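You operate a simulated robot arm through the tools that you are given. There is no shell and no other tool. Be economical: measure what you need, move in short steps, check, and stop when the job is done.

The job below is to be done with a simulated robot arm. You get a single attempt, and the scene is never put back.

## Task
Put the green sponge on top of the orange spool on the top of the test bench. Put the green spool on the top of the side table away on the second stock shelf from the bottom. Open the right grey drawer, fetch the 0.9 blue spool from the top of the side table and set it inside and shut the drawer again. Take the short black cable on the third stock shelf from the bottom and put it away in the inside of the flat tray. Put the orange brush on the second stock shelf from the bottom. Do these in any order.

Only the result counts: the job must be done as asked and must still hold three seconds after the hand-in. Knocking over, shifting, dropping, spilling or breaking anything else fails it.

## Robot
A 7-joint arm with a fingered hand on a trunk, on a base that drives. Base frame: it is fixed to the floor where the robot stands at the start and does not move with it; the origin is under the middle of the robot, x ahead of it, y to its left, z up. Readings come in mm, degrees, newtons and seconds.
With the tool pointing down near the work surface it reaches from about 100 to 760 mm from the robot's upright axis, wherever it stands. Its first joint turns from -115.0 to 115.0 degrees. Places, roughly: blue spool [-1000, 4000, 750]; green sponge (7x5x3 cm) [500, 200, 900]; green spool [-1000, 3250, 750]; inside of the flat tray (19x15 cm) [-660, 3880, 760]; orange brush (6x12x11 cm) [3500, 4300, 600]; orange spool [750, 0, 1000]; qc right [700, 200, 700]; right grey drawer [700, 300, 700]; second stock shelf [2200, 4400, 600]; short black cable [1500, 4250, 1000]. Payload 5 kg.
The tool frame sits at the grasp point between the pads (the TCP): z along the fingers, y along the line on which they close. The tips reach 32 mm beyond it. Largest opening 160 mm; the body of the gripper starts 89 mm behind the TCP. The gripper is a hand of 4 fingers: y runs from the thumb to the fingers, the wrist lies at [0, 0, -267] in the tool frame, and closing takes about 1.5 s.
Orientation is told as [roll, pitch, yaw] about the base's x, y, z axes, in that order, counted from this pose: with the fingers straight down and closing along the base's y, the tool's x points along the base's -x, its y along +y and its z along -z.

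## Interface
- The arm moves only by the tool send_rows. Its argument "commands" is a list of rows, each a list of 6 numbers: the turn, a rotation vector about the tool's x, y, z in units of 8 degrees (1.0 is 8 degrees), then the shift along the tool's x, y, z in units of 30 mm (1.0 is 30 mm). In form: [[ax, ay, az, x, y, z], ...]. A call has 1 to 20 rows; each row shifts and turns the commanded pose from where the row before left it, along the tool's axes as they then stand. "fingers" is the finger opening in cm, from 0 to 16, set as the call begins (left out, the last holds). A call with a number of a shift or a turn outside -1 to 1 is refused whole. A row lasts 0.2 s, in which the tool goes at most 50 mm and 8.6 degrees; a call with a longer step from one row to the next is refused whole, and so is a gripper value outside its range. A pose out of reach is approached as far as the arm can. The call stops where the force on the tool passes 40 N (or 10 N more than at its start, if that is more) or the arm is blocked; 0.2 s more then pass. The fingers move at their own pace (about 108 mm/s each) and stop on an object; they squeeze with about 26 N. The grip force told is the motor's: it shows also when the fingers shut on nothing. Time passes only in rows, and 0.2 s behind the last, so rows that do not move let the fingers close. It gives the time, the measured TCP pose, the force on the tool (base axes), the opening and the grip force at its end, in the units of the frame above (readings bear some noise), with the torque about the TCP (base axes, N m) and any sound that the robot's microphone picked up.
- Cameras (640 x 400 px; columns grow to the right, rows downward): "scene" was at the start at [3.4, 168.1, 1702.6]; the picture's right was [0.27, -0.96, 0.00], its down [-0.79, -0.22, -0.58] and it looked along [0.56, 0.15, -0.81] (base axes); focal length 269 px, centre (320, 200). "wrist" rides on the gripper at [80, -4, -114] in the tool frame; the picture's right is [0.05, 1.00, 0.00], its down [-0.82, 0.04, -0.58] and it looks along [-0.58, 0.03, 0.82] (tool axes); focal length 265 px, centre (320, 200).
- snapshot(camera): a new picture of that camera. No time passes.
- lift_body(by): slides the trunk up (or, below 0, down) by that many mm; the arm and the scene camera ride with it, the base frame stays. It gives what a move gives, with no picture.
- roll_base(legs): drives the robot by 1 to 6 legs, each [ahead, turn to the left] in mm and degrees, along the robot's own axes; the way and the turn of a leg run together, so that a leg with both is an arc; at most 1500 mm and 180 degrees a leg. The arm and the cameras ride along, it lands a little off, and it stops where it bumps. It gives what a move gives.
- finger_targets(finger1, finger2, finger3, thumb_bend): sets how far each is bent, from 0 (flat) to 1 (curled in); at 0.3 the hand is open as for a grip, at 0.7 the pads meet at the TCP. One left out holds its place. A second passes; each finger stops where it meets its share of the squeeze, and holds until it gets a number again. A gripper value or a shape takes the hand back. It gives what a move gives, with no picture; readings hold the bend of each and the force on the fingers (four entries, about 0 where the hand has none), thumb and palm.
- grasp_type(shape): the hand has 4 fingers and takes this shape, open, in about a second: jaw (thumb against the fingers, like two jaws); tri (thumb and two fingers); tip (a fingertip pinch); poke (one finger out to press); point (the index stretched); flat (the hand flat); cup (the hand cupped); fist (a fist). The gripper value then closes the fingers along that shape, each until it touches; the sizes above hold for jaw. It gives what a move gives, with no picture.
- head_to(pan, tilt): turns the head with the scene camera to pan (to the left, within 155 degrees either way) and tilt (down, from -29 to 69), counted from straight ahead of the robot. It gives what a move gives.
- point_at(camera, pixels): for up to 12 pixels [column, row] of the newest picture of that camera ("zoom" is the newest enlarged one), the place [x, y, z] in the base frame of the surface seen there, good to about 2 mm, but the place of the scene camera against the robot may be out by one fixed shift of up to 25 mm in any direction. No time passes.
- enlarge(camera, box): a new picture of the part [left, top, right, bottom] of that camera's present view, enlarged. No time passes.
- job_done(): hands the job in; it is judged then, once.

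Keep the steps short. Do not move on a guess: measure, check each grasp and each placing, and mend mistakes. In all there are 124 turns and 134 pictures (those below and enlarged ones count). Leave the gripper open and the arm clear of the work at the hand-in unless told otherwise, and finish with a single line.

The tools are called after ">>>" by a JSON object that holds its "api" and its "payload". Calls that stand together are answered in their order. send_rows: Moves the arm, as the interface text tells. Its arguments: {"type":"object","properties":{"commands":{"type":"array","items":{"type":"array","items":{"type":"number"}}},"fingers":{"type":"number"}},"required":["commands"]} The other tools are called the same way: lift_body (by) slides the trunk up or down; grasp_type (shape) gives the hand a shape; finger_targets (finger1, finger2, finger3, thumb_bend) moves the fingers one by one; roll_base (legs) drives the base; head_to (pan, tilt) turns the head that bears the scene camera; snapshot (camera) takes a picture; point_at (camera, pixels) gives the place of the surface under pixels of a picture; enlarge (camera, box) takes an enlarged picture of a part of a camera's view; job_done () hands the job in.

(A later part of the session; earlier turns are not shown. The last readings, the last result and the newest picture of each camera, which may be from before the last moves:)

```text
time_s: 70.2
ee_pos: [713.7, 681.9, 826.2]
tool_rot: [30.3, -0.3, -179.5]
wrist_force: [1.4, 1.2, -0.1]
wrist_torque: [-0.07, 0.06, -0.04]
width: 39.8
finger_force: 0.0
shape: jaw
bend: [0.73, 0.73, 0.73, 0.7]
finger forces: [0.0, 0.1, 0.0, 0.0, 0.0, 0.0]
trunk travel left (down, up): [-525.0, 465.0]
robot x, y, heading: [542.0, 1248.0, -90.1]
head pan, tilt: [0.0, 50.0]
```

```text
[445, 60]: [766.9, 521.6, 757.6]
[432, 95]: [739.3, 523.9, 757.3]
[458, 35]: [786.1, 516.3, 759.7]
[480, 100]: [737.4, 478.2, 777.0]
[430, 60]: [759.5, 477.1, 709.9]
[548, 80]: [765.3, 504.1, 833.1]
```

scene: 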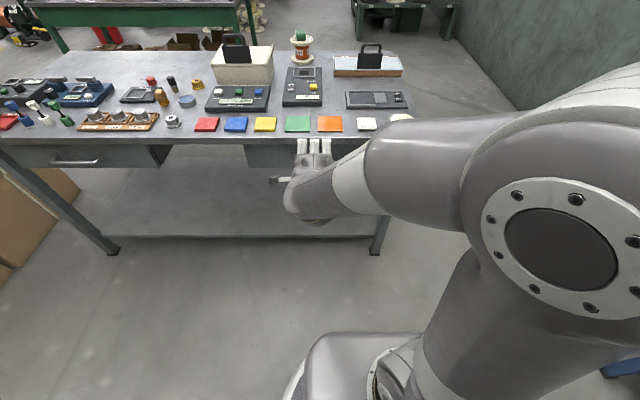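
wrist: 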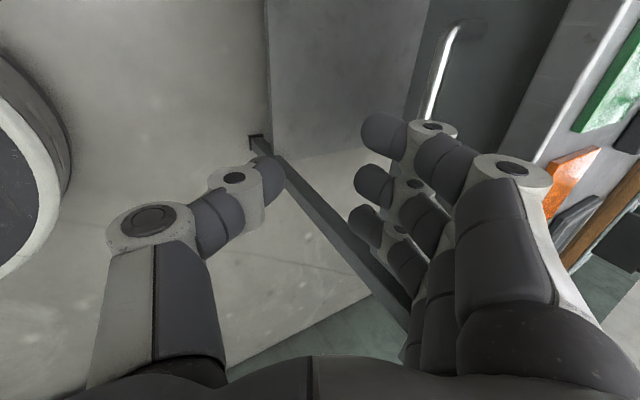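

The drawer has not moved. I align for the steeper 60° approach: shift 106 mm along tool y, then advance with a 3 cm opening.

>>> {"api": "send_rows", "payload": {"commands": [[0, 0, 0, 0, 0.9, 0], [0, 0, 0, 0, 0.9, 0], [0, 0, 0, 0, 0.9, 0], [0, 0, 0, 0, 0.8, 0], [0, 0, 0, 0, 0, 0.8], [0, 0, 0, 0, 0, 0.8], [0, 0, 0, 0, 0, 0.6]], "fingers": 3}}

>>> {"api": "snapshot", "payload": {"camera": "wrist"}}

```text
time_s: 71.8
ee_pos: [712.0, 558.8, 817.0]
tool_rot: [30.0, 0.1, 180.0]
wrist_force: [0.1, -0.1, 0.4]
wrist_torque: [0.0, -0.02, -0.01]
width: 30.7
finger_force: 0.2
shape: jaw
bend: [0.73, 0.73, 0.73, 0.7]
finger forces: [0.0, 0.0, 0.1, 0.0, 0.1, 0.0]
trunk travel left (down, up): [-525.0, 465.0]
robot x, y, heading: [541.0, 1249.5, -90.1]
head pan, tilt: [0.0, 50.0]
```

```text
102 pictures are left
```

wrist: 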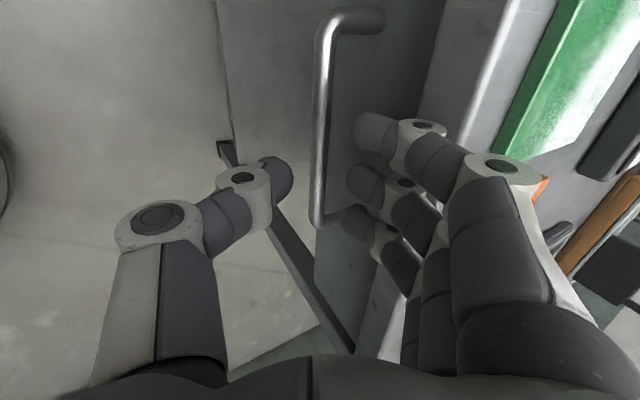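

The bar is centred. I advance 64 mm further, in small steps.

>>> {"api": "send_rows", "payload": {"commands": [[0, 0, 0, 0, 0.12, 0.7], [0, 0, 0, 0, 0, 0.6], [0, 0, 0, 0, 0, 0.5], [0, 0, 0, 0, 0, 0.33]]}}

>>> {"api": "snapshot", "payload": {"camera": "wrist"}}

```text
time_s: 72.3
ee_pos: [715.7, 552.1, 793.4]
tool_rot: [29.2, 0.0, 180.0]
wrist_force: [-2.3, 27.3, -2.2]
wrist_torque: [-0.68, 0.02, -0.09]
width: 26.7
finger_force: 0.1
shape: jaw
bend: [0.74, 0.74, 0.74, 0.7]
finger forces: [8.6, 9.1, 9.4, 0.0, 0.0, 0.0]
trunk travel left (down, up): [-525.0, 465.0]
robot x, y, heading: [542.9, 1247.7, -89.8]
head pan, tilt: [0.0, 50.0]
stopped in row 2: the force on the tool passed its limit at 45 N (the readings are from after the stop); the commanded pose is now the measured one
```

```text
101 pictures are left
```

wrist: 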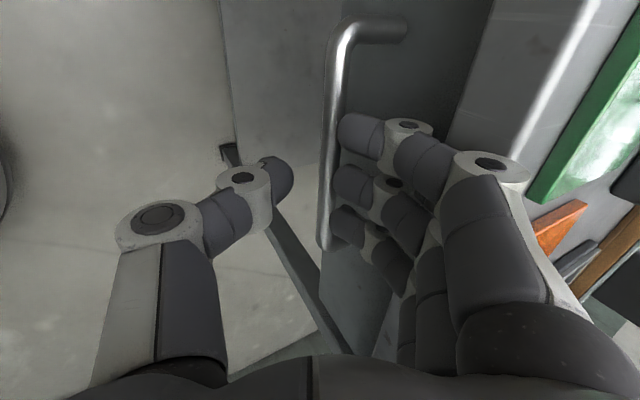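

The finger backs touch the bench edge at this angle, so I withdraw. I will approach horizontally instead, so that the bar can sit at the pads.

>>> {"api": "send_rows", "payload": {"commands": [[0, 0, 0, 0, -0.1, -0.5], [0, 0, 0, 0, 0, -1], [0, 0, 0, 0, 0, -1], [0, 0, 0, 0, 0, -1], [-1, 0, 0, 0, 0, 0], [-1, 0, 0, 0, 0, 0], [-1, 0, 0, 0, 0, 0], [-1, 0, 0, 0, 0, 0], [-1, 0, 0, 0, 0, 0], [-1, 0, 0, 0, 0, 0], [-1, 0, 0, 0, 0, 0], [-0.6, 0, 0, 0, 0, 0]], "fingers": 5}}

```text
time_s: 74.9
ee_pos: [722.8, 603.3, 887.7]
tool_rot: [79.7, -0.2, -180.0]
wrist_force: [0.2, 0.6, 0.5]
wrist_torque: [0.01, 0.02, -0.1]
width: 49.5
finger_force: 0.1
shape: jaw
bend: [0.73, 0.73, 0.73, 0.7]
finger forces: [0.0, 0.1, 0.0, 0.0, 0.1, 0.0]
out of reach, approached as far as the arm can: row 11, 12
trunk travel left (down, up): [-525.0, 465.0]
robot x, y, heading: [541.1, 1246.8, -89.8]
head pan, tilt: [0.0, 50.0]
```

It reached 80°, which is enough. I lower the trunk 125 mm to bring the hand to the bar's height.

>>> {"api": "lift_body", "payload": {"by": -125}}

>>> {"api": "snapshot", "payload": {"camera": "wrist"}}

```text
time_s: 76.4
ee_pos: [718.9, 602.6, 762.1]
tool_rot: [79.6, 0.0, 179.8]
wrist_force: [-0.4, 0.4, 0.7]
wrist_torque: [0.03, 0.05, 0.01]
width: 49.8
finger_force: 0.0
shape: jaw
bend: [0.73, 0.73, 0.73, 0.7]
finger forces: [0.0, 0.0, 0.0, 0.0, 0.1, 0.0]
trunk travel left (down, up): [-400.0, 590.0]
robot x, y, heading: [545.2, 1248.3, -90.0]
head pan, tilt: [0.0, 50.0]
```

```text
100 pictures are left
```

wrist: 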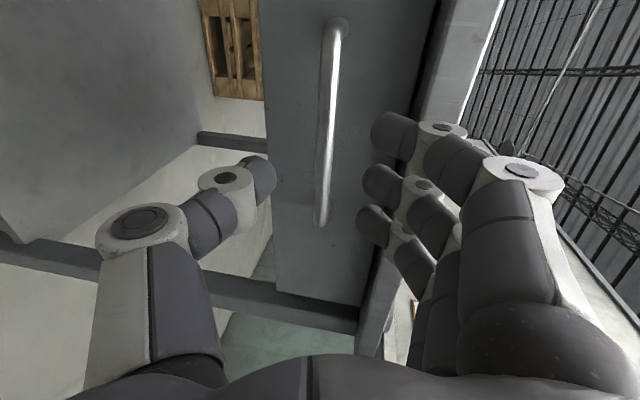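

I advance 79 mm along the tool with a 10 mm rise correction, opening 4 cm.

>>> {"api": "send_rows", "payload": {"commands": [[0, 0, 0, 0, 0.33, 0.6], [0, 0, 0, 0, 0, 0.7], [0, 0, 0, 0, 0, 0.7], [0, 0, 0, 0, 0, 0.4], [0, 0, 0, 0, 0, 0.2]], "fingers": 4}}

>>> {"api": "snapshot", "payload": {"camera": "wrist"}}

```text
time_s: 77.6
ee_pos: [721.8, 525.6, 766.4]
tool_rot: [79.3, -0.2, 179.6]
wrist_force: [-0.6, 10.1, -5.3]
wrist_torque: [-0.43, -0.01, -0.01]
width: 39.0
finger_force: 0.1
shape: jaw
bend: [0.74, 0.74, 0.74, 0.7]
finger forces: [3.7, 3.7, 3.8, 0.1, 0.0, 0.0]
out of reach, approached as far as the arm can: row 4
trunk travel left (down, up): [-400.0, 590.0]
robot x, y, heading: [542.9, 1248.6, -90.0]
head pan, tilt: [0.0, 50.0]
```

```text
99 pictures are left
```

wrist: 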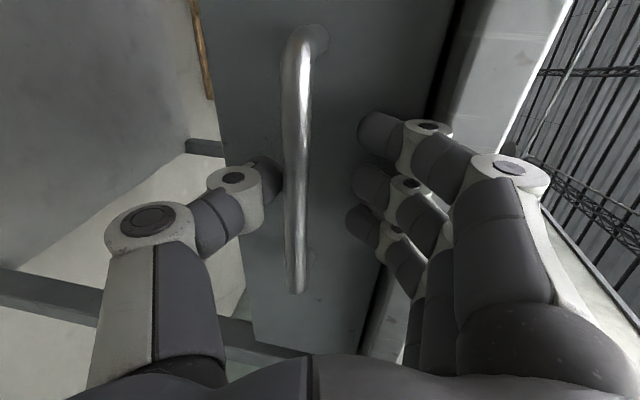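

The bar lies nearer the thumb, so I lower about 9 mm, back 4 mm, and then close.

>>> {"api": "send_rows", "payload": {"commands": [[0, 0, 0, 0, -0.15, -0.13], [0, 0, 0, 0, -0.15, 0]]}}

>>> {"api": "send_rows", "payload": {"commands": [[0, 0, 0, 0, 0, 0], [0, 0, 0, 0, 0, 0], [0, 0, 0, 0, 0, 0], [0, 0, 0, 0, 0, 0], [0, 0, 0, 0, 0, 0], [0, 0, 0, 0, 0, 0], [0, 0, 0, 0, 0, 0]], "fingers": 0}}

>>> {"api": "snapshot", "payload": {"camera": "wrist"}}

```text
time_s: 78.2
ee_pos: [721.9, 529.2, 764.7]
tool_rot: [79.4, -0.2, 179.6]
wrist_force: [-0.5, 0.0, 0.6]
wrist_torque: [0.01, 0.03, -0.01]
width: 39.9
finger_force: 0.1
shape: jaw
bend: [0.73, 0.73, 0.73, 0.7]
finger forces: [0.0, 0.0, 0.1, 0.1, 0.0, 0.0]
out of reach, approached as far as the arm can: row 2
trunk travel left (down, up): [-400.0, 590.0]
robot x, y, heading: [543.2, 1246.2, -90.1]
head pan, tilt: [0.0, 50.0]
```

```text
time_s: 79.8
ee_pos: [721.7, 529.5, 764.3]
tool_rot: [79.4, -0.2, 179.6]
wrist_force: [-0.2, 0.1, -2.3]
wrist_torque: [-0.01, 0.06, -0.01]
width: 5.2
finger_force: 25.6
shape: jaw
bend: [0.65, 0.65, 0.65, 0.71]
finger forces: [5.7, 6.1, 6.2, 0.1, 21.5, 0.1]
trunk travel left (down, up): [-400.0, 590.0]
robot x, y, heading: [543.2, 1247.9, -89.8]
head pan, tilt: [0.0, 50.0]
```

```text
98 pictures are left
```

wrist: 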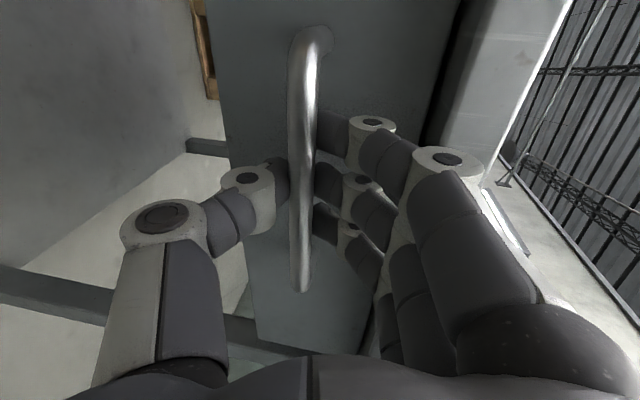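

Now a balanced grip, with the bar between pads. I pull back gently.

>>> {"api": "send_rows", "payload": {"commands": [[0, 0, 0, 0, -0.05, -0.25], [0, 0, 0, 0, -0.06, -0.33], [0, 0, 0, 0, -0.06, -0.33], [0, 0, 0, 0, -0.06, -0.33], [0, 0, 0, 0, -0.06, -0.33]]}}

>>> {"api": "snapshot", "payload": {"camera": "wrist"}}

```text
time_s: 81.0
ee_pos: [722.3, 578.3, 764.2]
tool_rot: [79.5, -0.2, 179.9]
wrist_force: [-0.3, 0.8, -5.9]
wrist_torque: [0.06, 0.03, -0.04]
width: 5.1
finger_force: 26.1
shape: jaw
bend: [0.65, 0.65, 0.65, 0.71]
finger forces: [5.7, 5.7, 5.8, 0.0, 23.2, 0.0]
trunk travel left (down, up): [-400.0, 590.0]
robot x, y, heading: [539.5, 1251.3, -89.8]
head pan, tilt: [0.0, 50.0]
```

```text
97 pictures are left
```

wrist: 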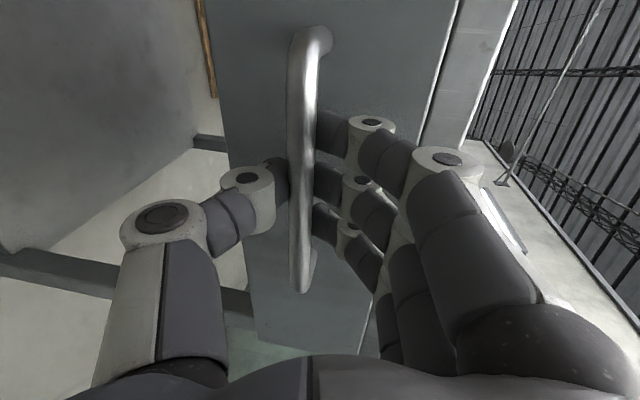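

The drawer is moving. I pull about 190 mm more.

>>> {"api": "send_rows", "payload": {"commands": [[0, 0, 0, 0, -0.09, -0.49], [0, 0, 0, 0, -0.09, -0.49], [0, 0, 0, 0, -0.09, -0.49], [0, 0, 0, 0, -0.09, -0.49], [0, 0, 0, 0, -0.09, -0.49], [0, 0, 0, 0, -0.09, -0.49], [0, 0, 0, 0, -0.09, -0.49], [0, 0, 0, 0, -0.09, -0.49], [0, 0, 0, 0, -0.09, -0.49], [0, 0, 0, 0, -0.09, -0.49], [0, 0, 0, 0, -0.09, -0.49], [0, 0, 0, 0, -0.09, -0.49]]}}

>>> {"api": "snapshot", "payload": {"camera": "scene"}}

```text
time_s: 83.6
ee_pos: [743.9, 717.5, 763.6]
tool_rot: [79.0, -0.4, 178.4]
wrist_force: [-6.9, 0.6, -10.6]
wrist_torque: [-0.08, 0.02, 0.03]
width: 2.8
finger_force: 25.8
shape: jaw
bend: [0.69, 0.66, 0.69, 0.73]
finger forces: [5.0, 0.1, 0.0, 0.0, 19.9, 0.0]
out of reach, approached as far as the arm can: row 8, 9, 10, 11, 12
trunk travel left (down, up): [-400.0, 590.0]
robot x, y, heading: [544.3, 1246.2, -90.4]
head pan, tilt: [0.0, 50.0]
stopped in row 12: the force on the tool passed its limit at 45 N (the readings are from after the stop); the commanded pose is now the measured one
```

```text
96 pictures are left
```

scene: 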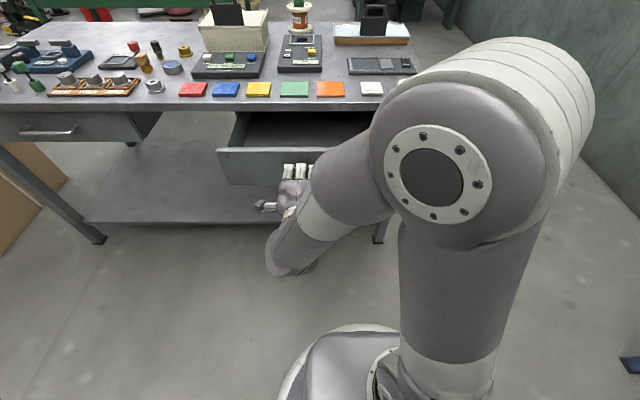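

The drawer is open about 190 mm, and the arm is at its folding limit. I open the fingers, back the base 350 mm away, and look into the drawer.

>>> {"api": "send_rows", "payload": {"commands": [[0, 0, 0, 0, 0, 0], [0, 0, 0, 0, 0, 0], [0, 0, 0, 0, 0, 0], [0, 0, 0, 0, 0, 0]], "fingers": 5}}

>>> {"api": "snapshot", "payload": {"camera": "wrist"}}

```text
time_s: 84.6
ee_pos: [745.2, 717.4, 765.9]
tool_rot: [79.4, -0.3, 178.6]
wrist_force: [-0.8, 0.4, -0.5]
wrist_torque: [-0.02, 0.0, 0.01]
width: 49.3
finger_force: 0.0
shape: jaw
bend: [0.73, 0.73, 0.73, 0.7]
finger forces: [0.1, 0.0, 0.0, 0.0, 0.0, 0.1]
trunk travel left (down, up): [-400.0, 590.0]
robot x, y, heading: [541.5, 1247.7, -90.0]
head pan, tilt: [0.0, 50.0]
```

```text
95 pictures are left
```

wrist: 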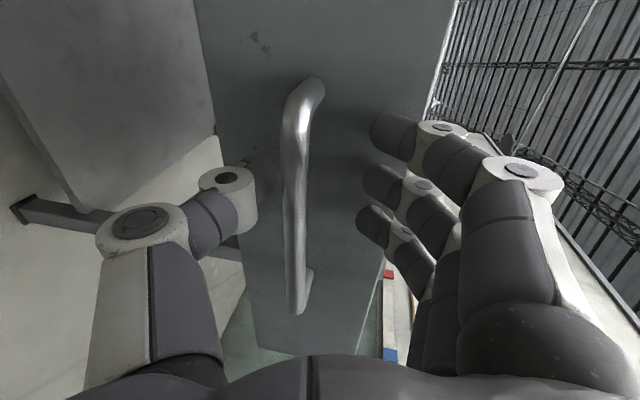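

>>> {"api": "point_at", "payload": {"camera": "wrist", "pixels": [[300, 120], [298, 200], [295, 280], [340, 60], [350, 150], [425, 60]]}}

```text
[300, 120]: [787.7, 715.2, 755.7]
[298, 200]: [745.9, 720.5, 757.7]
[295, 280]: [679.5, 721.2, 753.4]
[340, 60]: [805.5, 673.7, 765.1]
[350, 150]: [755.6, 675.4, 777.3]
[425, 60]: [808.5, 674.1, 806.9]
```

Bar is at y≈717 (opened 197 mm). I regrip it and drive the base back 80 mm to open it further.

>>> {"api": "send_rows", "payload": {"commands": [[0, 0, 0, 0, -0.15, 0], [0, 0, 0, 0, -0.12, 0], [0, 0, 0, 0, 0, 0]]}}

>>> {"api": "send_rows", "payload": {"commands": [[0, 0, 0, 0, 0, 0], [0, 0, 0, 0, 0, 0], [0, 0, 0, 0, 0, 0], [0, 0, 0, 0, 0, 0], [0, 0, 0, 0, 0, 0], [0, 0, 0, 0, 0, 0], [0, 0, 0, 0, 0, 0]], "fingers": 0}}

>>> {"api": "roll_base", "payload": {"legs": [[-80, 0]]}}

>>> {"api": "snapshot", "payload": {"camera": "wrist"}}

```text
time_s: 85.4
ee_pos: [747.6, 716.8, 757.9]
tool_rot: [79.4, -0.3, 178.6]
wrist_force: [0.2, -1.0, -0.1]
wrist_torque: [0.0, 0.02, -0.01]
width: 49.5
finger_force: 0.1
shape: jaw
bend: [0.73, 0.73, 0.73, 0.7]
finger forces: [0.1, 0.0, 0.0, 0.0, 0.0, 0.0]
trunk travel left (down, up): [-400.0, 590.0]
robot x, y, heading: [544.5, 1250.7, -90.2]
head pan, tilt: [0.0, 50.0]
```

```text
time_s: 87.0
ee_pos: [748.4, 716.2, 758.6]
tool_rot: [79.3, -0.4, 178.5]
wrist_force: [-1.6, -0.4, -3.3]
wrist_torque: [-0.13, -0.15, -0.01]
width: 0.0
finger_force: 25.8
shape: jaw
bend: [0.7, 0.65, 0.66, 0.71]
finger forces: [6.9, 0.0, 4.5, 0.0, 23.0, 0.1]
trunk travel left (down, up): [-400.0, 590.0]
robot x, y, heading: [543.1, 1244.9, -90.0]
head pan, tilt: [0.0, 50.0]
```

```text
time_s: 88.1
ee_pos: [746.7, 795.8, 757.7]
tool_rot: [79.3, -0.2, 178.5]
wrist_force: [1.9, 0.6, -4.5]
wrist_torque: [-0.17, -0.18, 0.09]
width: 0.0
finger_force: 26.3
shape: jaw
bend: [0.7, 0.65, 0.66, 0.72]
finger forces: [6.7, 0.0, 4.7, 0.0, 23.9, 0.0]
trunk travel left (down, up): [-400.0, 590.0]
robot x, y, heading: [546.0, 1328.1, -90.1]
head pan, tilt: [0.0, 50.0]
```

```text
94 pictures are left
```

wrist: 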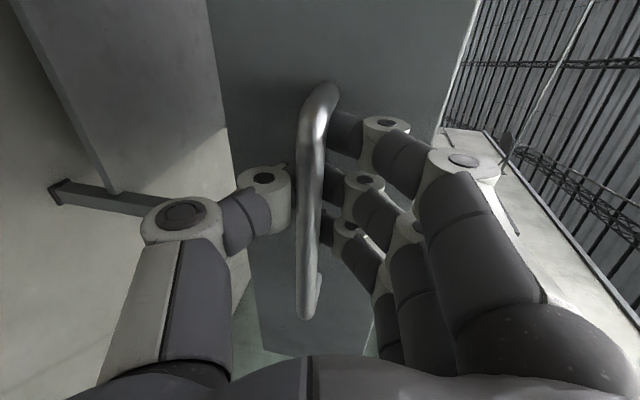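

The drawer came along (now open about 277 mm). I release and back away 350 mm.

>>> {"api": "send_rows", "payload": {"commands": [[0, 0, 0, 0, 0, 0], [0, 0, 0, 0, 0, 0], [0, 0, 0, 0, 0, 0], [0, 0, 0, 0, 0, 0]], "fingers": 6}}

>>> {"api": "roll_base", "payload": {"legs": [[-350, 0]]}}

>>> {"api": "lift_body", "payload": {"by": 425}}

>>> {"api": "head_to", "payload": {"pan": 10, "tilt": 35}}

>>> {"api": "snapshot", "payload": {"camera": "scene"}}

```text
time_s: 89.1
ee_pos: [747.5, 796.3, 757.8]
tool_rot: [79.3, -0.3, 178.5]
wrist_force: [0.5, 0.2, 0.0]
wrist_torque: [-0.02, -0.01, 0.01]
width: 59.3
finger_force: 0.0
shape: jaw
bend: [0.73, 0.73, 0.73, 0.7]
finger forces: [0.4, 0.1, 0.0, 0.0, 0.0, 0.1]
trunk travel left (down, up): [-400.0, 590.0]
robot x, y, heading: [543.7, 1332.0, -90.2]
head pan, tilt: [0.0, 50.0]
```

```text
time_s: 91.3
ee_pos: [749.4, 1140.4, 758.3]
tool_rot: [79.3, -0.4, 178.5]
wrist_force: [0.1, 0.2, 0.1]
wrist_torque: [-0.01, -0.01, 0.0]
width: 59.4
finger_force: 0.0
shape: jaw
bend: [0.73, 0.73, 0.73, 0.7]
finger forces: [0.0, 0.0, 0.0, 0.1, 0.0, 0.0]
trunk travel left (down, up): [-400.0, 590.0]
robot x, y, heading: [546.2, 1671.7, -90.2]
head pan, tilt: [0.0, 50.0]
```

```text
refused: 425 is not a number from -400 to 400
```

```text
time_s: 92.1
ee_pos: [749.0, 1140.5, 758.1]
tool_rot: [79.3, -0.3, 178.5]
wrist_force: [0.3, 0.0, 0.5]
wrist_torque: [-0.02, -0.01, 0.02]
width: 59.4
finger_force: 0.0
shape: jaw
bend: [0.73, 0.73, 0.73, 0.7]
finger forces: [0.0, 0.0, 0.0, 0.0, 0.0, 0.0]
trunk travel left (down, up): [-400.0, 590.0]
robot x, y, heading: [544.6, 1674.2, -90.2]
head pan, tilt: [10.0, 35.0]
```

```text
93 pictures are left
```

scene: 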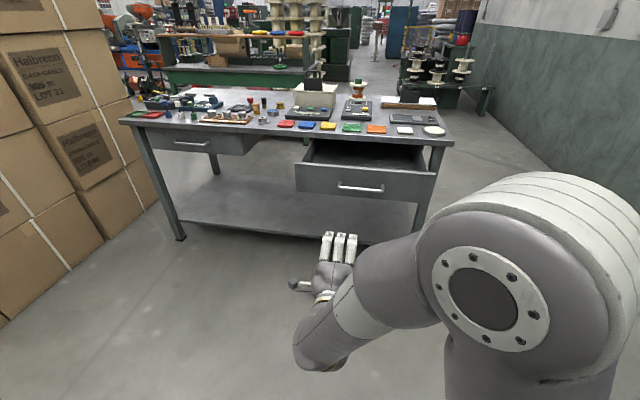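

The drawer is well open and everything else stands as before. I raise the trunk, measure the cartons for the turn, and bring the hand back to vertical.

>>> {"api": "point_at", "payload": {"camera": "scene", "pixels": [[5, 315], [100, 240], [5, 150], [155, 208], [320, 190], [350, 150], [380, 160], [305, 165]]}}

>>> {"api": "lift_body", "payload": {"by": 400}}

>>> {"api": "send_rows", "payload": {"commands": [[1, 0, 0, 0, 0, 0], [1, 0, 0, 0, 0, 0], [1, 0, 0, 0, 0, 0], [1, 0, 0, 0, 0, 0], [1, 0, 0, 0, 0, 0], [1, 0, 0, 0, 0, 0], [1, 0, 0, 0, 0, 0], [1, 0, 0, 0, 0, 0], [1, 0, 0, 0, 0, 0], [0.91, 0, 0, 0, 0, 0]], "fingers": 16}}

>>> {"api": "send_rows", "payload": {"commands": [[0, 0, -1, 0, -0.5, 0], [0, 0, -1, 0, 0, 0], [0, 0, -1, 0, 0, 0], [0, 0, -1, 0, 0, 0], [0, 0, -1, 0, 0, 0], [0, 0, -1, 0, 0, 0], [0, 0, -1, 0, 0, 0], [0, 0, -1, 0, 0, 0], [0, 0, -1, 0, 0, 0], [0, 0, -1, 0, 0, 0], [0, 0, -1, 0, 0, 0], [0, 0, -0.3, 0, 0, 0], [0, 0, 0, 1, 0, -1], [0, 0, 0, 1, 0, -1], [0, 0, 0, 1, 0, 0], [0, 0, 0, 1, 0, 0]]}}

```text
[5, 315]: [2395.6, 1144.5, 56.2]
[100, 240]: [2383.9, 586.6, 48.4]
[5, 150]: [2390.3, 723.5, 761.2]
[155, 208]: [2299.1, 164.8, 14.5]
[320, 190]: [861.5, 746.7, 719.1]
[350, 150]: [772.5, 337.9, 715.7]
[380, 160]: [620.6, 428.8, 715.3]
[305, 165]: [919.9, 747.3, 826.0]
```

```text
time_s: 95.9
ee_pos: [750.1, 1138.6, 1158.6]
tool_rot: [79.3, -0.3, 178.6]
wrist_force: [-0.4, -0.5, -0.5]
wrist_torque: [0.03, -0.02, -0.02]
width: 59.2
finger_force: 0.0
shape: jaw
bend: [0.73, 0.73, 0.73, 0.7]
finger forces: [0.0, 0.1, 0.0, 0.0, 0.0, 0.0]
trunk travel left (down, up): [-800.0, 190.0]
robot x, y, heading: [542.2, 1675.1, -90.2]
head pan, tilt: [10.0, 35.0]
```

```text
time_s: 98.1
ee_pos: [749.0, 1137.8, 1157.1]
tool_rot: [-0.1, -0.2, 178.5]
wrist_force: [-0.6, 0.4, -0.2]
wrist_torque: [-0.01, -0.01, 0.01]
width: 159.7
finger_force: 0.1
shape: jaw
bend: [0.3, 0.3, 0.3, 0.3]
finger forces: [0.0, 0.1, 0.0, 0.1, 0.1, 0.1]
trunk travel left (down, up): [-800.0, 190.0]
robot x, y, heading: [544.8, 1672.2, -90.2]
head pan, tilt: [10.0, 35.0]
```

```text
time_s: 101.5
ee_pos: [752.9, 1277.0, 1219.2]
tool_rot: [-0.3, 0.0, -91.1]
wrist_force: [0.6, 0.0, -0.6]
wrist_torque: [-0.05, 0.0, 0.01]
width: 160.0
finger_force: 0.1
shape: jaw
bend: [0.3, 0.3, 0.3, 0.3]
finger forces: [0.0, 0.0, 0.0, 0.0, 0.1, 0.0]
trunk travel left (down, up): [-800.0, 190.0]
robot x, y, heading: [544.7, 1673.3, -90.3]
head pan, tilt: [10.0, 35.0]
```

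Plenty of room. I drive to the side table area: turn right, ahead about 2 m, then face −x.

>>> {"api": "roll_base", "payload": {"legs": [[0, -161], [1500, 0], [450, 0], [0, 71]]}}

>>> {"api": "head_to", "payload": {"pan": 10, "tilt": 45}}

>>> {"api": "snapshot", "payload": {"camera": "scene"}}

```text
time_s: 120.9
ee_pos: [-438.9, 3317.8, 1218.3]
tool_rot: [-0.4, 0.1, 177.7]
wrist_force: [0.6, 0.5, 0.3]
wrist_torque: [-0.01, 0.03, 0.0]
width: 159.5
finger_force: 0.0
shape: jaw
bend: [0.3, 0.3, 0.3, 0.3]
finger forces: [0.1, 0.0, 0.1, 0.0, 0.1, 0.0]
trunk travel left (down, up): [-800.0, 190.0]
robot x, y, heading: [-37.0, 3519.0, 178.5]
head pan, tilt: [10.0, 35.0]
```

```text
time_s: 121.6
ee_pos: [-437.7, 3317.2, 1217.0]
tool_rot: [-0.3, 0.0, 177.6]
wrist_force: [-0.3, 0.3, 0.6]
wrist_torque: [-0.04, 0.04, -0.01]
width: 159.9
finger_force: 0.0
shape: jaw
bend: [0.3, 0.3, 0.3, 0.3]
finger forces: [0.0, 0.0, 0.0, 0.0, 0.0, 0.0]
trunk travel left (down, up): [-800.0, 190.0]
robot x, y, heading: [-34.0, 3514.9, 178.4]
head pan, tilt: [10.0, 45.0]
```

```text
92 pictures are left
```

scene: 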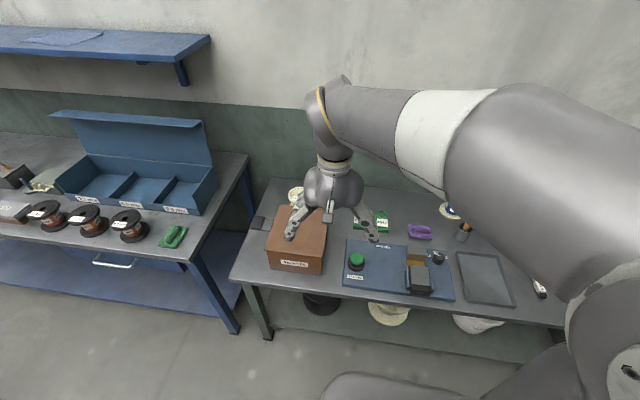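

>>> {"api": "snapshot", "payload": {"camera": "wrist"}}

>>> {"api": "enlarge", "payload": {"camera": "scene", "box": [240, 170, 560, 310]}}

```text
91 pictures are left
```

wrist: 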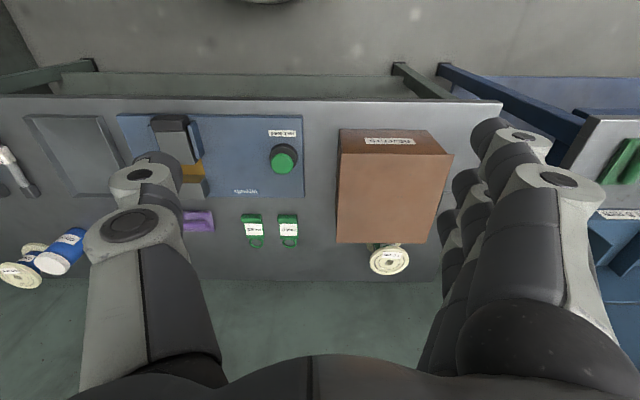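

```text
2.00 times, centred on (400, 240) of scene
```

zoom: 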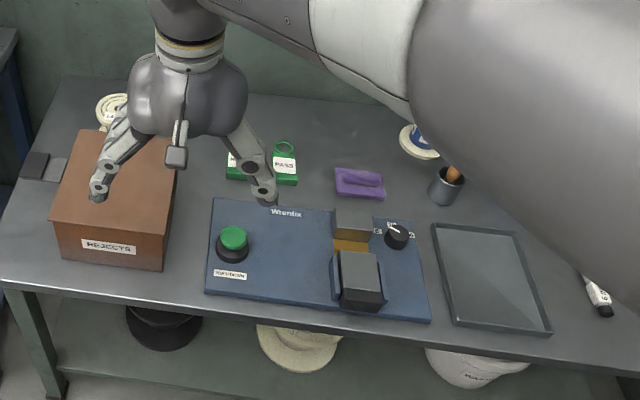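

>>> {"api": "enlarge", "payload": {"camera": "wrist", "box": [0, 220, 120, 300]}}

>>> {"api": "enlarge", "payload": {"camera": "wrist", "box": [320, 220, 460, 300]}}

>>> {"api": "point_at", "payload": {"camera": "wrist", "pixels": [[388, 262], [30, 280], [40, 247], [300, 110], [300, 275], [445, 160], [350, 130], [350, 240], [435, 240], [75, 160], [65, 255], [400, 105]]}}

```text
5.00 times, centred on (60, 260) of wrist
```

zoom: 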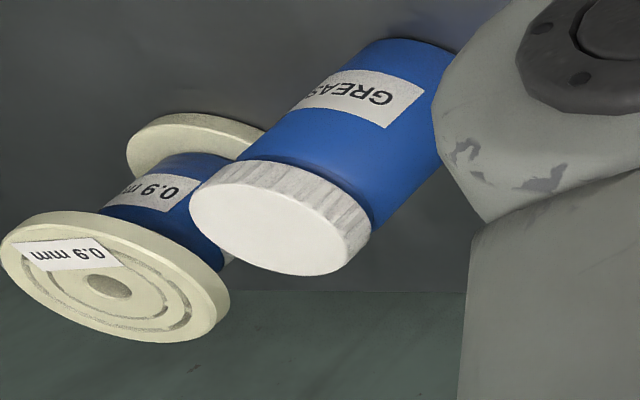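

```text
4.57 times, centred on (390, 260) of wrist
```

zoom: 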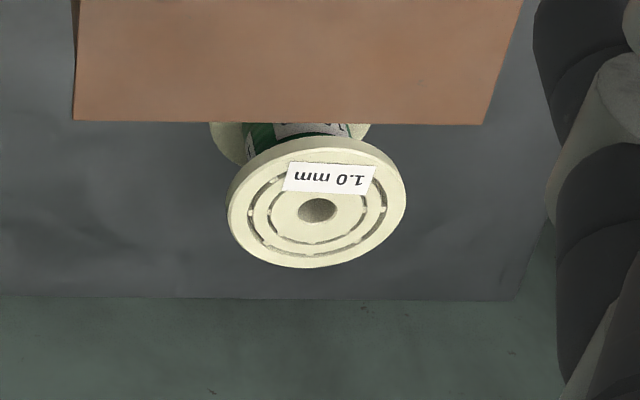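

```text
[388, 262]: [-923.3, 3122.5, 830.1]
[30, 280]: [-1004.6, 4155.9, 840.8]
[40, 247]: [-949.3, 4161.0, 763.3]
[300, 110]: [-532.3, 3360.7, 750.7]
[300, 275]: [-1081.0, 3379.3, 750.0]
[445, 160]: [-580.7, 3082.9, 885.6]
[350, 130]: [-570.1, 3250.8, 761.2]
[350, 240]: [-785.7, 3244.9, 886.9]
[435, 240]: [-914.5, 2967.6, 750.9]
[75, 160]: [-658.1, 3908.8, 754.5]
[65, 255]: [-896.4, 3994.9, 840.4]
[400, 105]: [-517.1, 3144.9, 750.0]
```

The green spool (1.0 mm) stands behind the REJECTS box at about (−930,3120), top about 840; the blue 0.9 spool stands next to a grease can near (−970,4130). I take the green spool first. I drive 145 mm closer and lower the trunk 120 mm.

>>> {"api": "roll_base", "payload": {"legs": [[145, 0]]}}

>>> {"api": "lift_body", "payload": {"by": -120}}

>>> {"api": "snapshot", "payload": {"camera": "wrist"}}

```text
time_s: 123.0
ee_pos: [-583.6, 3320.8, 1217.1]
tool_rot: [-0.3, 0.0, 177.8]
wrist_force: [-0.6, 0.0, -0.6]
wrist_torque: [-0.01, -0.08, -0.01]
width: 159.8
finger_force: 0.1
shape: jaw
bend: [0.3, 0.3, 0.3, 0.3]
finger forces: [0.0, 0.0, 0.0, 0.0, 0.1, 0.1]
trunk travel left (down, up): [-800.0, 190.0]
robot x, y, heading: [-179.9, 3523.5, 178.7]
head pan, tilt: [10.0, 45.0]
```

```text
time_s: 124.5
ee_pos: [-582.6, 3321.3, 1097.4]
tool_rot: [-0.3, 0.0, 177.8]
wrist_force: [-0.7, -0.8, -0.2]
wrist_torque: [-0.02, -0.02, 0.03]
width: 160.0
finger_force: 0.1
shape: jaw
bend: [0.3, 0.3, 0.3, 0.3]
finger forces: [0.0, 0.0, 0.1, 0.0, 0.1, 0.1]
trunk travel left (down, up): [-680.0, 310.0]
robot x, y, heading: [-184.1, 3520.0, 178.3]
head pan, tilt: [10.0, 45.0]
```

```text
87 pictures are left
```

wrist: 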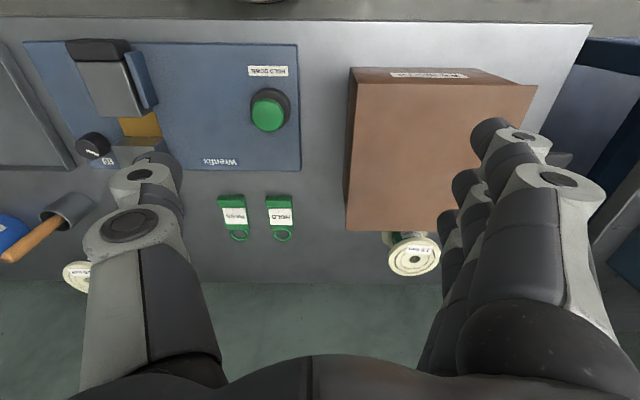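

>>> {"api": "enlarge", "payload": {"camera": "wrist", "box": [340, 210, 480, 300]}}

>>> {"api": "point_at", "payload": {"camera": "wrist", "pixels": [[417, 252], [395, 262], [438, 262], [415, 274], [416, 261], [350, 225], [430, 228], [75, 275], [82, 268], [350, 75]]}}

```text
4.44 times, centred on (410, 255) of wrist
```

zoom: 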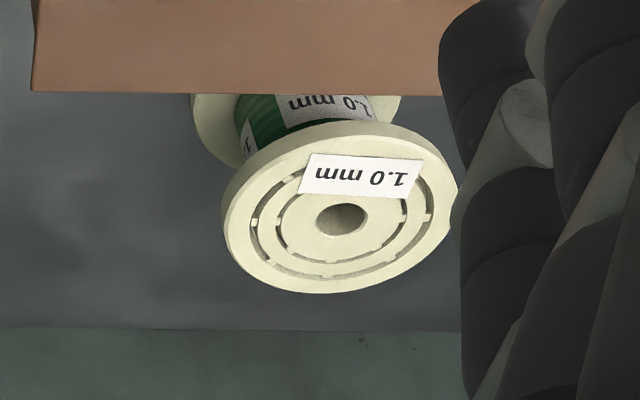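

```text
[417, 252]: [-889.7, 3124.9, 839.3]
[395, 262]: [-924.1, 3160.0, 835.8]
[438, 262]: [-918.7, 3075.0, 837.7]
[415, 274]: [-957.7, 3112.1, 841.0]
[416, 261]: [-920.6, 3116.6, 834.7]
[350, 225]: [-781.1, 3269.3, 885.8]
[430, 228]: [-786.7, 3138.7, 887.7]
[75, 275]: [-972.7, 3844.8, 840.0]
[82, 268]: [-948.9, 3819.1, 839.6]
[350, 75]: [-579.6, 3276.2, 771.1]
```

The green spool is centred at (−919,3118), radius about 44, top 838. I yaw 45° and tilt 40° (so it can later go into the shelf), then move to a pre-grasp point 130 mm back along the tool.

>>> {"api": "send_rows", "payload": {"commands": [[0, 0, -1, 0, 0, 0], [0, 0, -1, 0, 0, 0], [0, 0, -1, 0, 0, 0], [0, 0, -1, 0, 0, 0], [0, 0, -1, 0, 0, 0], [0, 0, -0.63, 0, 0, 0], [0, -1, 0, 0, 0, 0], [0, -1, 0, 0, 0, 0], [0, -1, 0, 0, 0, 0], [0, -1, 0, 0, 0, 0], [0, -1, 0, 0, 0, 0]], "fingers": 13}}

>>> {"api": "send_rows", "payload": {"commands": [[0, 0, 0, -0.335, -0.221, 0.9], [0, 0, 0, -0.335, -0.221, 0.9], [0, 0, 0, -0.335, -0.221, 0.9], [0, 0, 0, -0.335, -0.221, 0.9], [0, 0, 0, -0.335, -0.221, 0.9], [0, 0, 0, -0.335, -0.221, 0.9], [0, 0, 0, -0.335, -0.221, 0.9], [0, 0, 0, -0.335, -0.221, 0.9], [0, 0, 0, -0.335, -0.221, 0.9], [0, 0, 0, -0.335, -0.221, 0.9], [0, 0, 0, -0.335, -0.221, 0.9], [0, 0, 0, -0.335, -0.221, 0.9]]}}

>>> {"api": "snapshot", "payload": {"camera": "wrist"}}

>>> {"api": "snapshot", "payload": {"camera": "scene"}}

```text
time_s: 126.9
ee_pos: [-618.7, 3288.9, 1071.2]
tool_rot: [-0.2, -39.8, -137.2]
wrist_force: [0.0, -0.2, 0.2]
wrist_torque: [0.03, -0.02, 0.01]
width: 130.0
finger_force: 0.1
shape: jaw
bend: [0.57, 0.57, 0.57, 0.54]
finger forces: [0.0, 0.0, 0.0, 0.0, 0.0, 0.0]
out of reach, approached as far as the arm can: row 9, 10
trunk travel left (down, up): [-680.0, 310.0]
robot x, y, heading: [-181.5, 3522.4, 178.5]
head pan, tilt: [10.0, 45.0]
```

```text
time_s: 129.3
ee_pos: [-867.4, 3156.9, 920.7]
tool_rot: [-0.4, -40.3, -137.3]
wrist_force: [0.8, 0.1, -0.5]
wrist_torque: [-0.04, 0.15, 0.01]
width: 130.2
finger_force: 0.1
shape: jaw
bend: [0.57, 0.57, 0.57, 0.54]
finger forces: [0.0, 0.1, 0.0, 0.0, 0.1, 0.1]
trunk travel left (down, up): [-680.0, 310.0]
robot x, y, heading: [-182.7, 3521.7, 178.4]
head pan, tilt: [10.0, 45.0]
stopped in row 12: the force on the tool passed its limit at 47 N (the readings are from after the stop); the commanded pose is now the measured one
```

```text
85 pictures are left
```

wrist: 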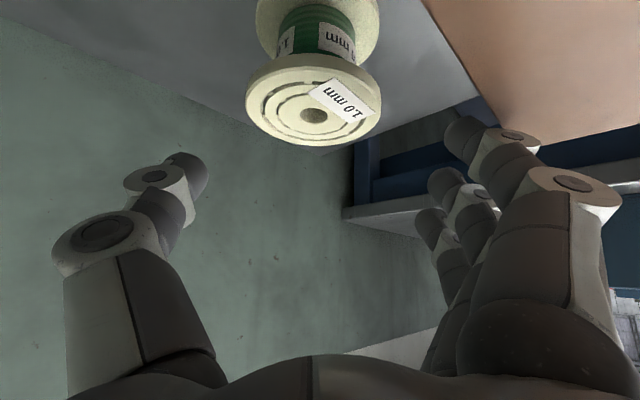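

```text
84 pictures are left
```

scene: 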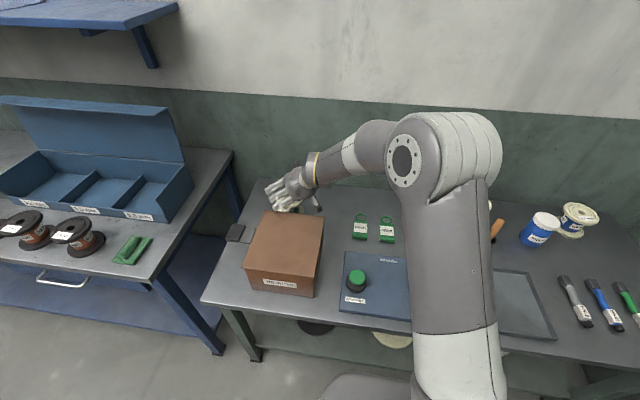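

Something touched, probably a finger on the box top. I measure the box's rear edge to see if it shifted.

>>> {"api": "point_at", "payload": {"camera": "wrist", "pixels": [[460, 60], [475, 85], [440, 25], [500, 40], [560, 80], [500, 120], [314, 115], [262, 100], [372, 100], [314, 142], [314, 70]]}}

>>> {"api": "point_at", "payload": {"camera": "scene", "pixels": [[267, 213], [323, 218], [245, 268], [314, 275], [290, 245], [246, 285], [312, 296]]}}

```text
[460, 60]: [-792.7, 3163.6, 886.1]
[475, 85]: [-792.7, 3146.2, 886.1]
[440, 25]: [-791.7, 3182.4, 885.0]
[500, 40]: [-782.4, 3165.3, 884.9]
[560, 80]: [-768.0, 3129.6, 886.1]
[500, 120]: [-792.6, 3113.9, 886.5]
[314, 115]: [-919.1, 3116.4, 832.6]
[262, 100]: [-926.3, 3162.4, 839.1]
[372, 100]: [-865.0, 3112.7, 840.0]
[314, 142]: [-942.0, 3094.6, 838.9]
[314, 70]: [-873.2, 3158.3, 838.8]
```

```text
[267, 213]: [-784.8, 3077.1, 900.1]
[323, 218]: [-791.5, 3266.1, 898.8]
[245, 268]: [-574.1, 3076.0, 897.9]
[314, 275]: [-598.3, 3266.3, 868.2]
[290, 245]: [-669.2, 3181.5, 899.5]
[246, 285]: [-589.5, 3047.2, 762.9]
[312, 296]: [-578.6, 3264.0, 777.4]
```

The box has not shifted, and the spool is untouched. I narrow to 11.5 cm, shift 8 mm away from the box, and descend along the tool axis in steps.

>>> {"api": "send_rows", "payload": {"commands": [[0, 0, 0, 0, -0.27, 0], [0, 0, 0, 0, 0, 0], [0, 0, 0, 0, 0, 0.5], [0, 0, 0, 0, 0, 0.7], [0, 0, 0, 0, 0, 0.7]], "fingers": 11.5}}

>>> {"api": "snapshot", "payload": {"camera": "wrist"}}

```text
time_s: 130.5
ee_pos: [-902.7, 3136.2, 879.2]
tool_rot: [-0.4, -40.5, -137.4]
wrist_force: [1.1, -0.4, -0.9]
wrist_torque: [0.01, 0.02, 0.02]
width: 115.3
finger_force: 0.1
shape: jaw
bend: [0.65, 0.65, 0.65, 0.62]
finger forces: [0.0, 0.0, 0.0, 0.1, 0.0, 0.0]
trunk travel left (down, up): [-680.0, 310.0]
robot x, y, heading: [-181.4, 3522.2, 178.6]
head pan, tilt: [10.0, 45.0]
```

```text
83 pictures are left
```

wrist: 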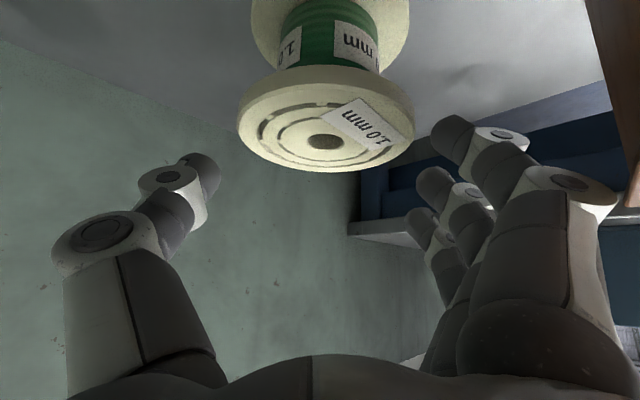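

Spool is nearly centred laterally. Remaining: +15 mm tool x, +3 mm tool y, 57 mm ahead.

>>> {"api": "send_rows", "payload": {"commands": [[0, 0, 0, 0.25, 0.05, 0.3], [0, 0, 0, 0.25, 0.05, 0.5], [0, 0, 0, 0, 0, 0.5], [0, 0, 0, 0, 0, 0.4], [0, 0, 0, 0, 0, 0.2]]}}

>>> {"api": "snapshot", "payload": {"camera": "wrist"}}

```text
time_s: 131.3
ee_pos: [-916.9, 3127.4, 851.0]
tool_rot: [-1.0, -41.1, -137.1]
wrist_force: [-10.3, -3.3, -1.3]
wrist_torque: [0.09, -0.28, 0.63]
width: 115.3
finger_force: 0.0
shape: jaw
bend: [0.65, 0.65, 0.65, 0.62]
finger forces: [0.0, 0.0, 0.0, 0.0, 0.0, 0.0]
trunk travel left (down, up): [-680.0, 310.0]
robot x, y, heading: [-182.7, 3520.4, 178.7]
head pan, tilt: [10.0, 45.0]
stopped in row 4: the force on the tool passed its limit at 109 N (the readings are from after the stop); the commanded pose is now the measured one
```

```text
82 pictures are left
```

wrist: 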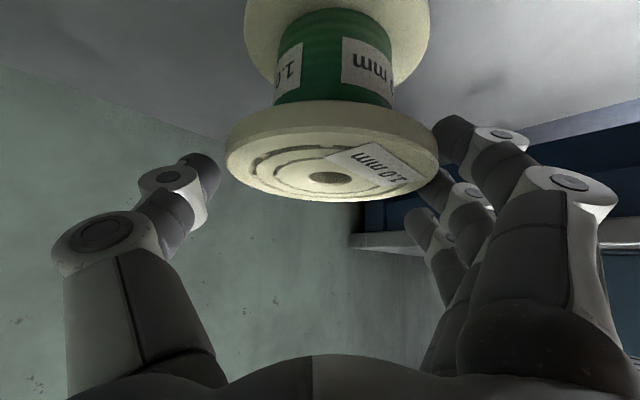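

A 109 N stop with no finger contact: the hand's underside (camera) likely meets the box edge. I check the box and the surroundings.

>>> {"api": "enlarge", "payload": {"camera": "scene", "box": [220, 150, 380, 310]}}

>>> {"api": "snapshot", "payload": {"camera": "scene"}}

>>> {"api": "point_at", "payload": {"camera": "scene", "pixels": [[267, 213], [323, 218], [245, 268], [314, 275], [290, 245], [246, 285], [312, 296]]}}

```text
2.50 times, centred on (300, 230) of scene
```

zoom: 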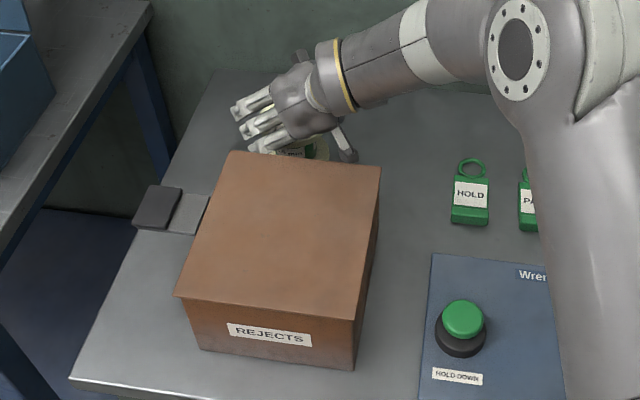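

```text
80 pictures are left
```

scene: 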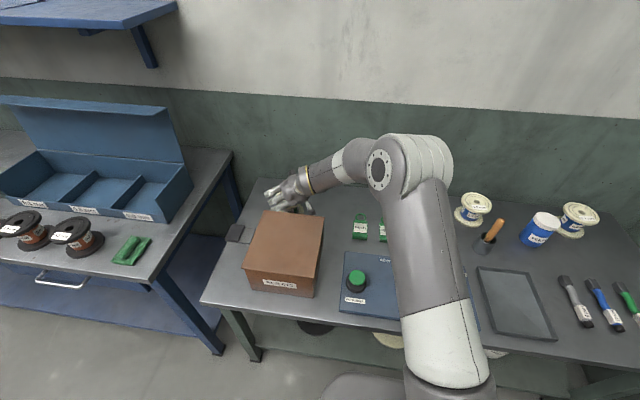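

```text
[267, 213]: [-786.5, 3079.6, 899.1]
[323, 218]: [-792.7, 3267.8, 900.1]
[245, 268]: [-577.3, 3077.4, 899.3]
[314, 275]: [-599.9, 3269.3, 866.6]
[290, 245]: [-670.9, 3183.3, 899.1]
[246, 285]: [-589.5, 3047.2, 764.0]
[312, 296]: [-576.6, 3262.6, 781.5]
```

The torque places the contact exactly at the camera housing against the box's rear edge; the box has not moved. I go straight up 120 mm, then turn the lean 38° further (toward +y) so that the camera stays clear of the box.

>>> {"api": "send_rows", "payload": {"commands": [[0, 0, 0, -0.32, -0.1, -0.38], [0, 0, 0, -0.645, 0, -0.766], [0, 0, 0, -0.645, 0, -0.766], [0, 0, 0, -0.645, 0, -0.766], [0, 0, 0, -0.645, 0, -0.766], [-0.645, 0, -0.766, 0, 0, 0], [-0.645, 0, -0.766, 0, 0, 0], [-0.645, 0, -0.766, 0, 0, 0], [-0.645, 0, -0.766, 0, 0, 0], [-0.48, 0, -0.58, 0, 0, 0]]}}

>>> {"api": "snapshot", "payload": {"camera": "wrist"}}

```text
time_s: 133.5
ee_pos: [-912.5, 3130.4, 988.3]
tool_rot: [-1.7, -40.6, -98.5]
wrist_force: [-0.1, 0.0, -0.2]
wrist_torque: [0.03, -0.02, 0.01]
width: 115.3
finger_force: 0.1
shape: jaw
bend: [0.65, 0.65, 0.65, 0.62]
finger forces: [0.1, 0.1, 0.1, 0.0, 0.0, 0.1]
trunk travel left (down, up): [-680.0, 310.0]
robot x, y, heading: [-179.1, 3522.6, 178.4]
head pan, tilt: [10.0, 45.0]
```

```text
79 pictures are left
```

wrist: 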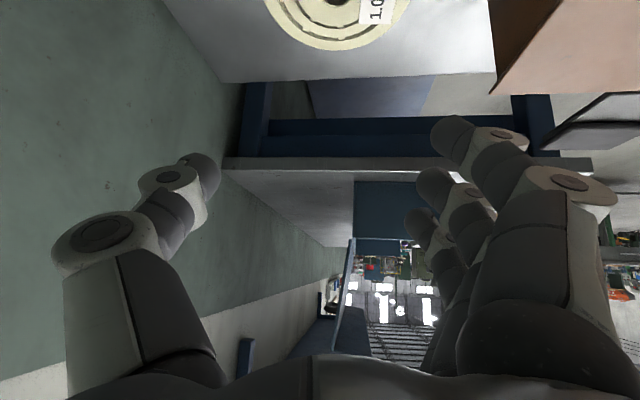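

Clear and reachable. I descend nearly straight onto the spool: first 4 of 6 steps, then check.

>>> {"api": "send_rows", "payload": {"commands": [[0, 0, 0, 0.528, -0.025, 0.733], [0, 0, 0, 0.528, -0.025, 0.733], [0, 0, 0, 0.528, -0.025, 0.733], [0, 0, 0, 0.528, -0.025, 0.733]]}}

>>> {"api": "snapshot", "payload": {"camera": "wrist"}}

```text
time_s: 134.5
ee_pos: [-919.5, 3122.2, 879.7]
tool_rot: [-1.7, -40.6, -98.7]
wrist_force: [1.7, 1.3, -1.1]
wrist_torque: [0.03, -0.04, 0.0]
width: 115.4
finger_force: 0.1
shape: jaw
bend: [0.65, 0.65, 0.65, 0.62]
finger forces: [0.9, 0.0, 0.1, 0.0, 0.0, 0.0]
trunk travel left (down, up): [-680.0, 310.0]
robot x, y, heading: [-179.4, 3519.3, 178.3]
head pan, tilt: [10.0, 45.0]
```

```text
78 pictures are left
```

wrist: 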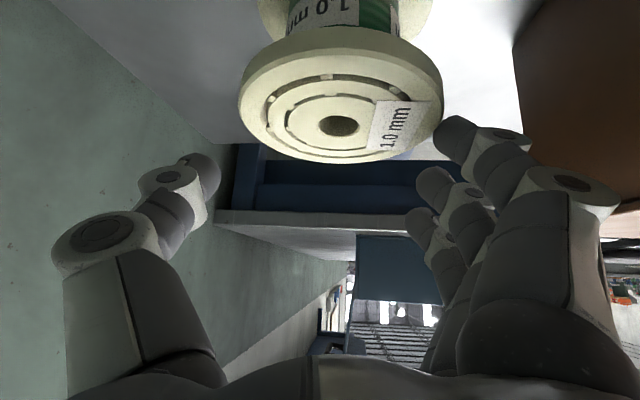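

>>> {"api": "point_at", "payload": {"camera": "wrist", "pixels": [[340, 125], [245, 95], [435, 100], [340, 160], [300, 140]]}}

```text
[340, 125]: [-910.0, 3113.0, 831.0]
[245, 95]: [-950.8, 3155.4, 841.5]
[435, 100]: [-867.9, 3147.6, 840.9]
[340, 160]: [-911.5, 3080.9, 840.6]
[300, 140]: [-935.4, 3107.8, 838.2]
```

The spool centre reads x≈−910, so I shift 10 mm toward the fingers and then continue down 52 mm.

>>> {"api": "send_rows", "payload": {"commands": [[0, 0, 0, 0, 0.33, 0], [0, 0, 0, 0.34, 0, 0.46], [0, 0, 0, 0.34, 0, 0.46], [0, 0, 0, 0.34, 0, 0.46]]}}

>>> {"api": "snapshot", "payload": {"camera": "wrist"}}

```text
time_s: 135.5
ee_pos: [-910.6, 3118.2, 829.2]
tool_rot: [-1.7, -40.7, -98.6]
wrist_force: [-0.7, 0.2, -0.6]
wrist_torque: [0.02, 0.01, 0.03]
width: 115.7
finger_force: 0.0
shape: jaw
bend: [0.65, 0.65, 0.65, 0.62]
finger forces: [0.0, 0.0, 0.0, 0.0, 0.0, 0.0]
trunk travel left (down, up): [-680.0, 310.0]
robot x, y, heading: [-181.6, 3521.2, 178.5]
head pan, tilt: [10.0, 45.0]
```

```text
77 pictures are left
```

wrist: 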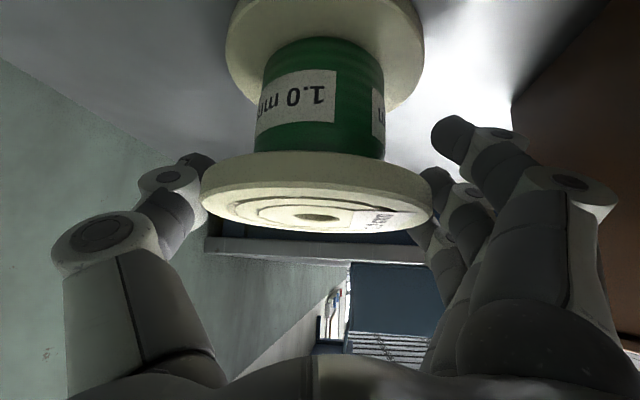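

Thumb and fingers straddle the top flange. I close the hand.

>>> {"api": "send_rows", "payload": {"commands": [[0, 0, 0, 0, 0, 0], [0, 0, 0, 0, 0, 0], [0, 0, 0, 0, 0, 0], [0, 0, 0, 0, 0, 0], [0, 0, 0, 0, 0, 0], [0, 0, 0, 0, 0, 0], [0, 0, 0, 0, 0, 0]], "fingers": 4}}

>>> {"api": "snapshot", "payload": {"camera": "wrist"}}

```text
time_s: 137.1
ee_pos: [-910.7, 3117.9, 830.2]
tool_rot: [-1.7, -40.5, -98.6]
wrist_force: [0.7, 0.2, -0.6]
wrist_torque: [0.04, -0.07, 0.03]
width: 75.4
finger_force: 25.9
shape: jaw
bend: [0.73, 0.72, 0.73, 0.75]
finger forces: [9.6, 12.8, 7.8, 0.0, 29.5, 0.0]
trunk travel left (down, up): [-680.0, 310.0]
robot x, y, heading: [-180.3, 3517.5, 178.4]
head pan, tilt: [10.0, 45.0]
```

```text
76 pictures are left
```

wrist: 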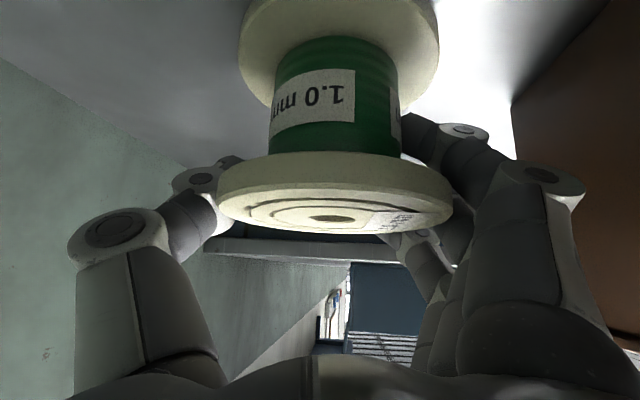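

Firm grip. I lift straight up 210 mm.

>>> {"api": "send_rows", "payload": {"commands": [[0, 0, 0, -0.33, 0, -0.38], [0, 0, 0, -0.33, 0, -0.38], [0, 0, 0, -0.651, 0, -0.759], [0, 0, 0, -0.651, 0, -0.759], [0, 0, 0, -0.651, 0, -0.759], [0, 0, 0, -0.651, 0, -0.759], [0, 0, 0, -0.651, 0, -0.759], [0, 0, 0, -0.651, 0, -0.759]]}}

>>> {"api": "snapshot", "payload": {"camera": "wrist"}}

```text
time_s: 138.9
ee_pos: [-907.2, 3117.0, 1037.2]
tool_rot: [-1.6, -40.6, -98.6]
wrist_force: [-0.1, -0.1, -4.1]
wrist_torque: [-0.08, 0.04, -0.01]
width: 75.1
finger_force: 26.2
shape: jaw
bend: [0.73, 0.72, 0.73, 0.75]
finger forces: [9.5, 13.3, 7.9, 0.0, 29.4, 0.0]
trunk travel left (down, up): [-680.0, 310.0]
robot x, y, heading: [-180.3, 3522.6, 178.5]
head pan, tilt: [10.0, 45.0]
```

```text
75 pictures are left
```

wrist: 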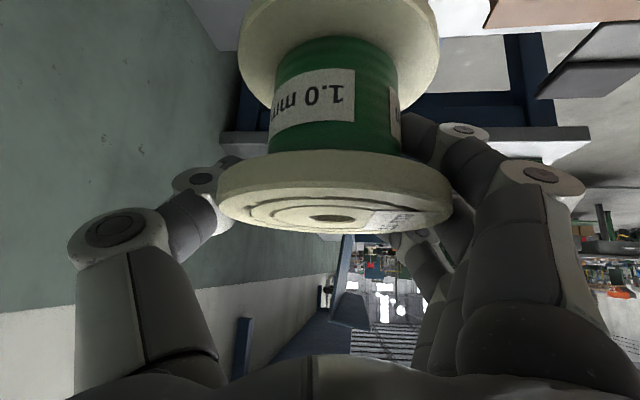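

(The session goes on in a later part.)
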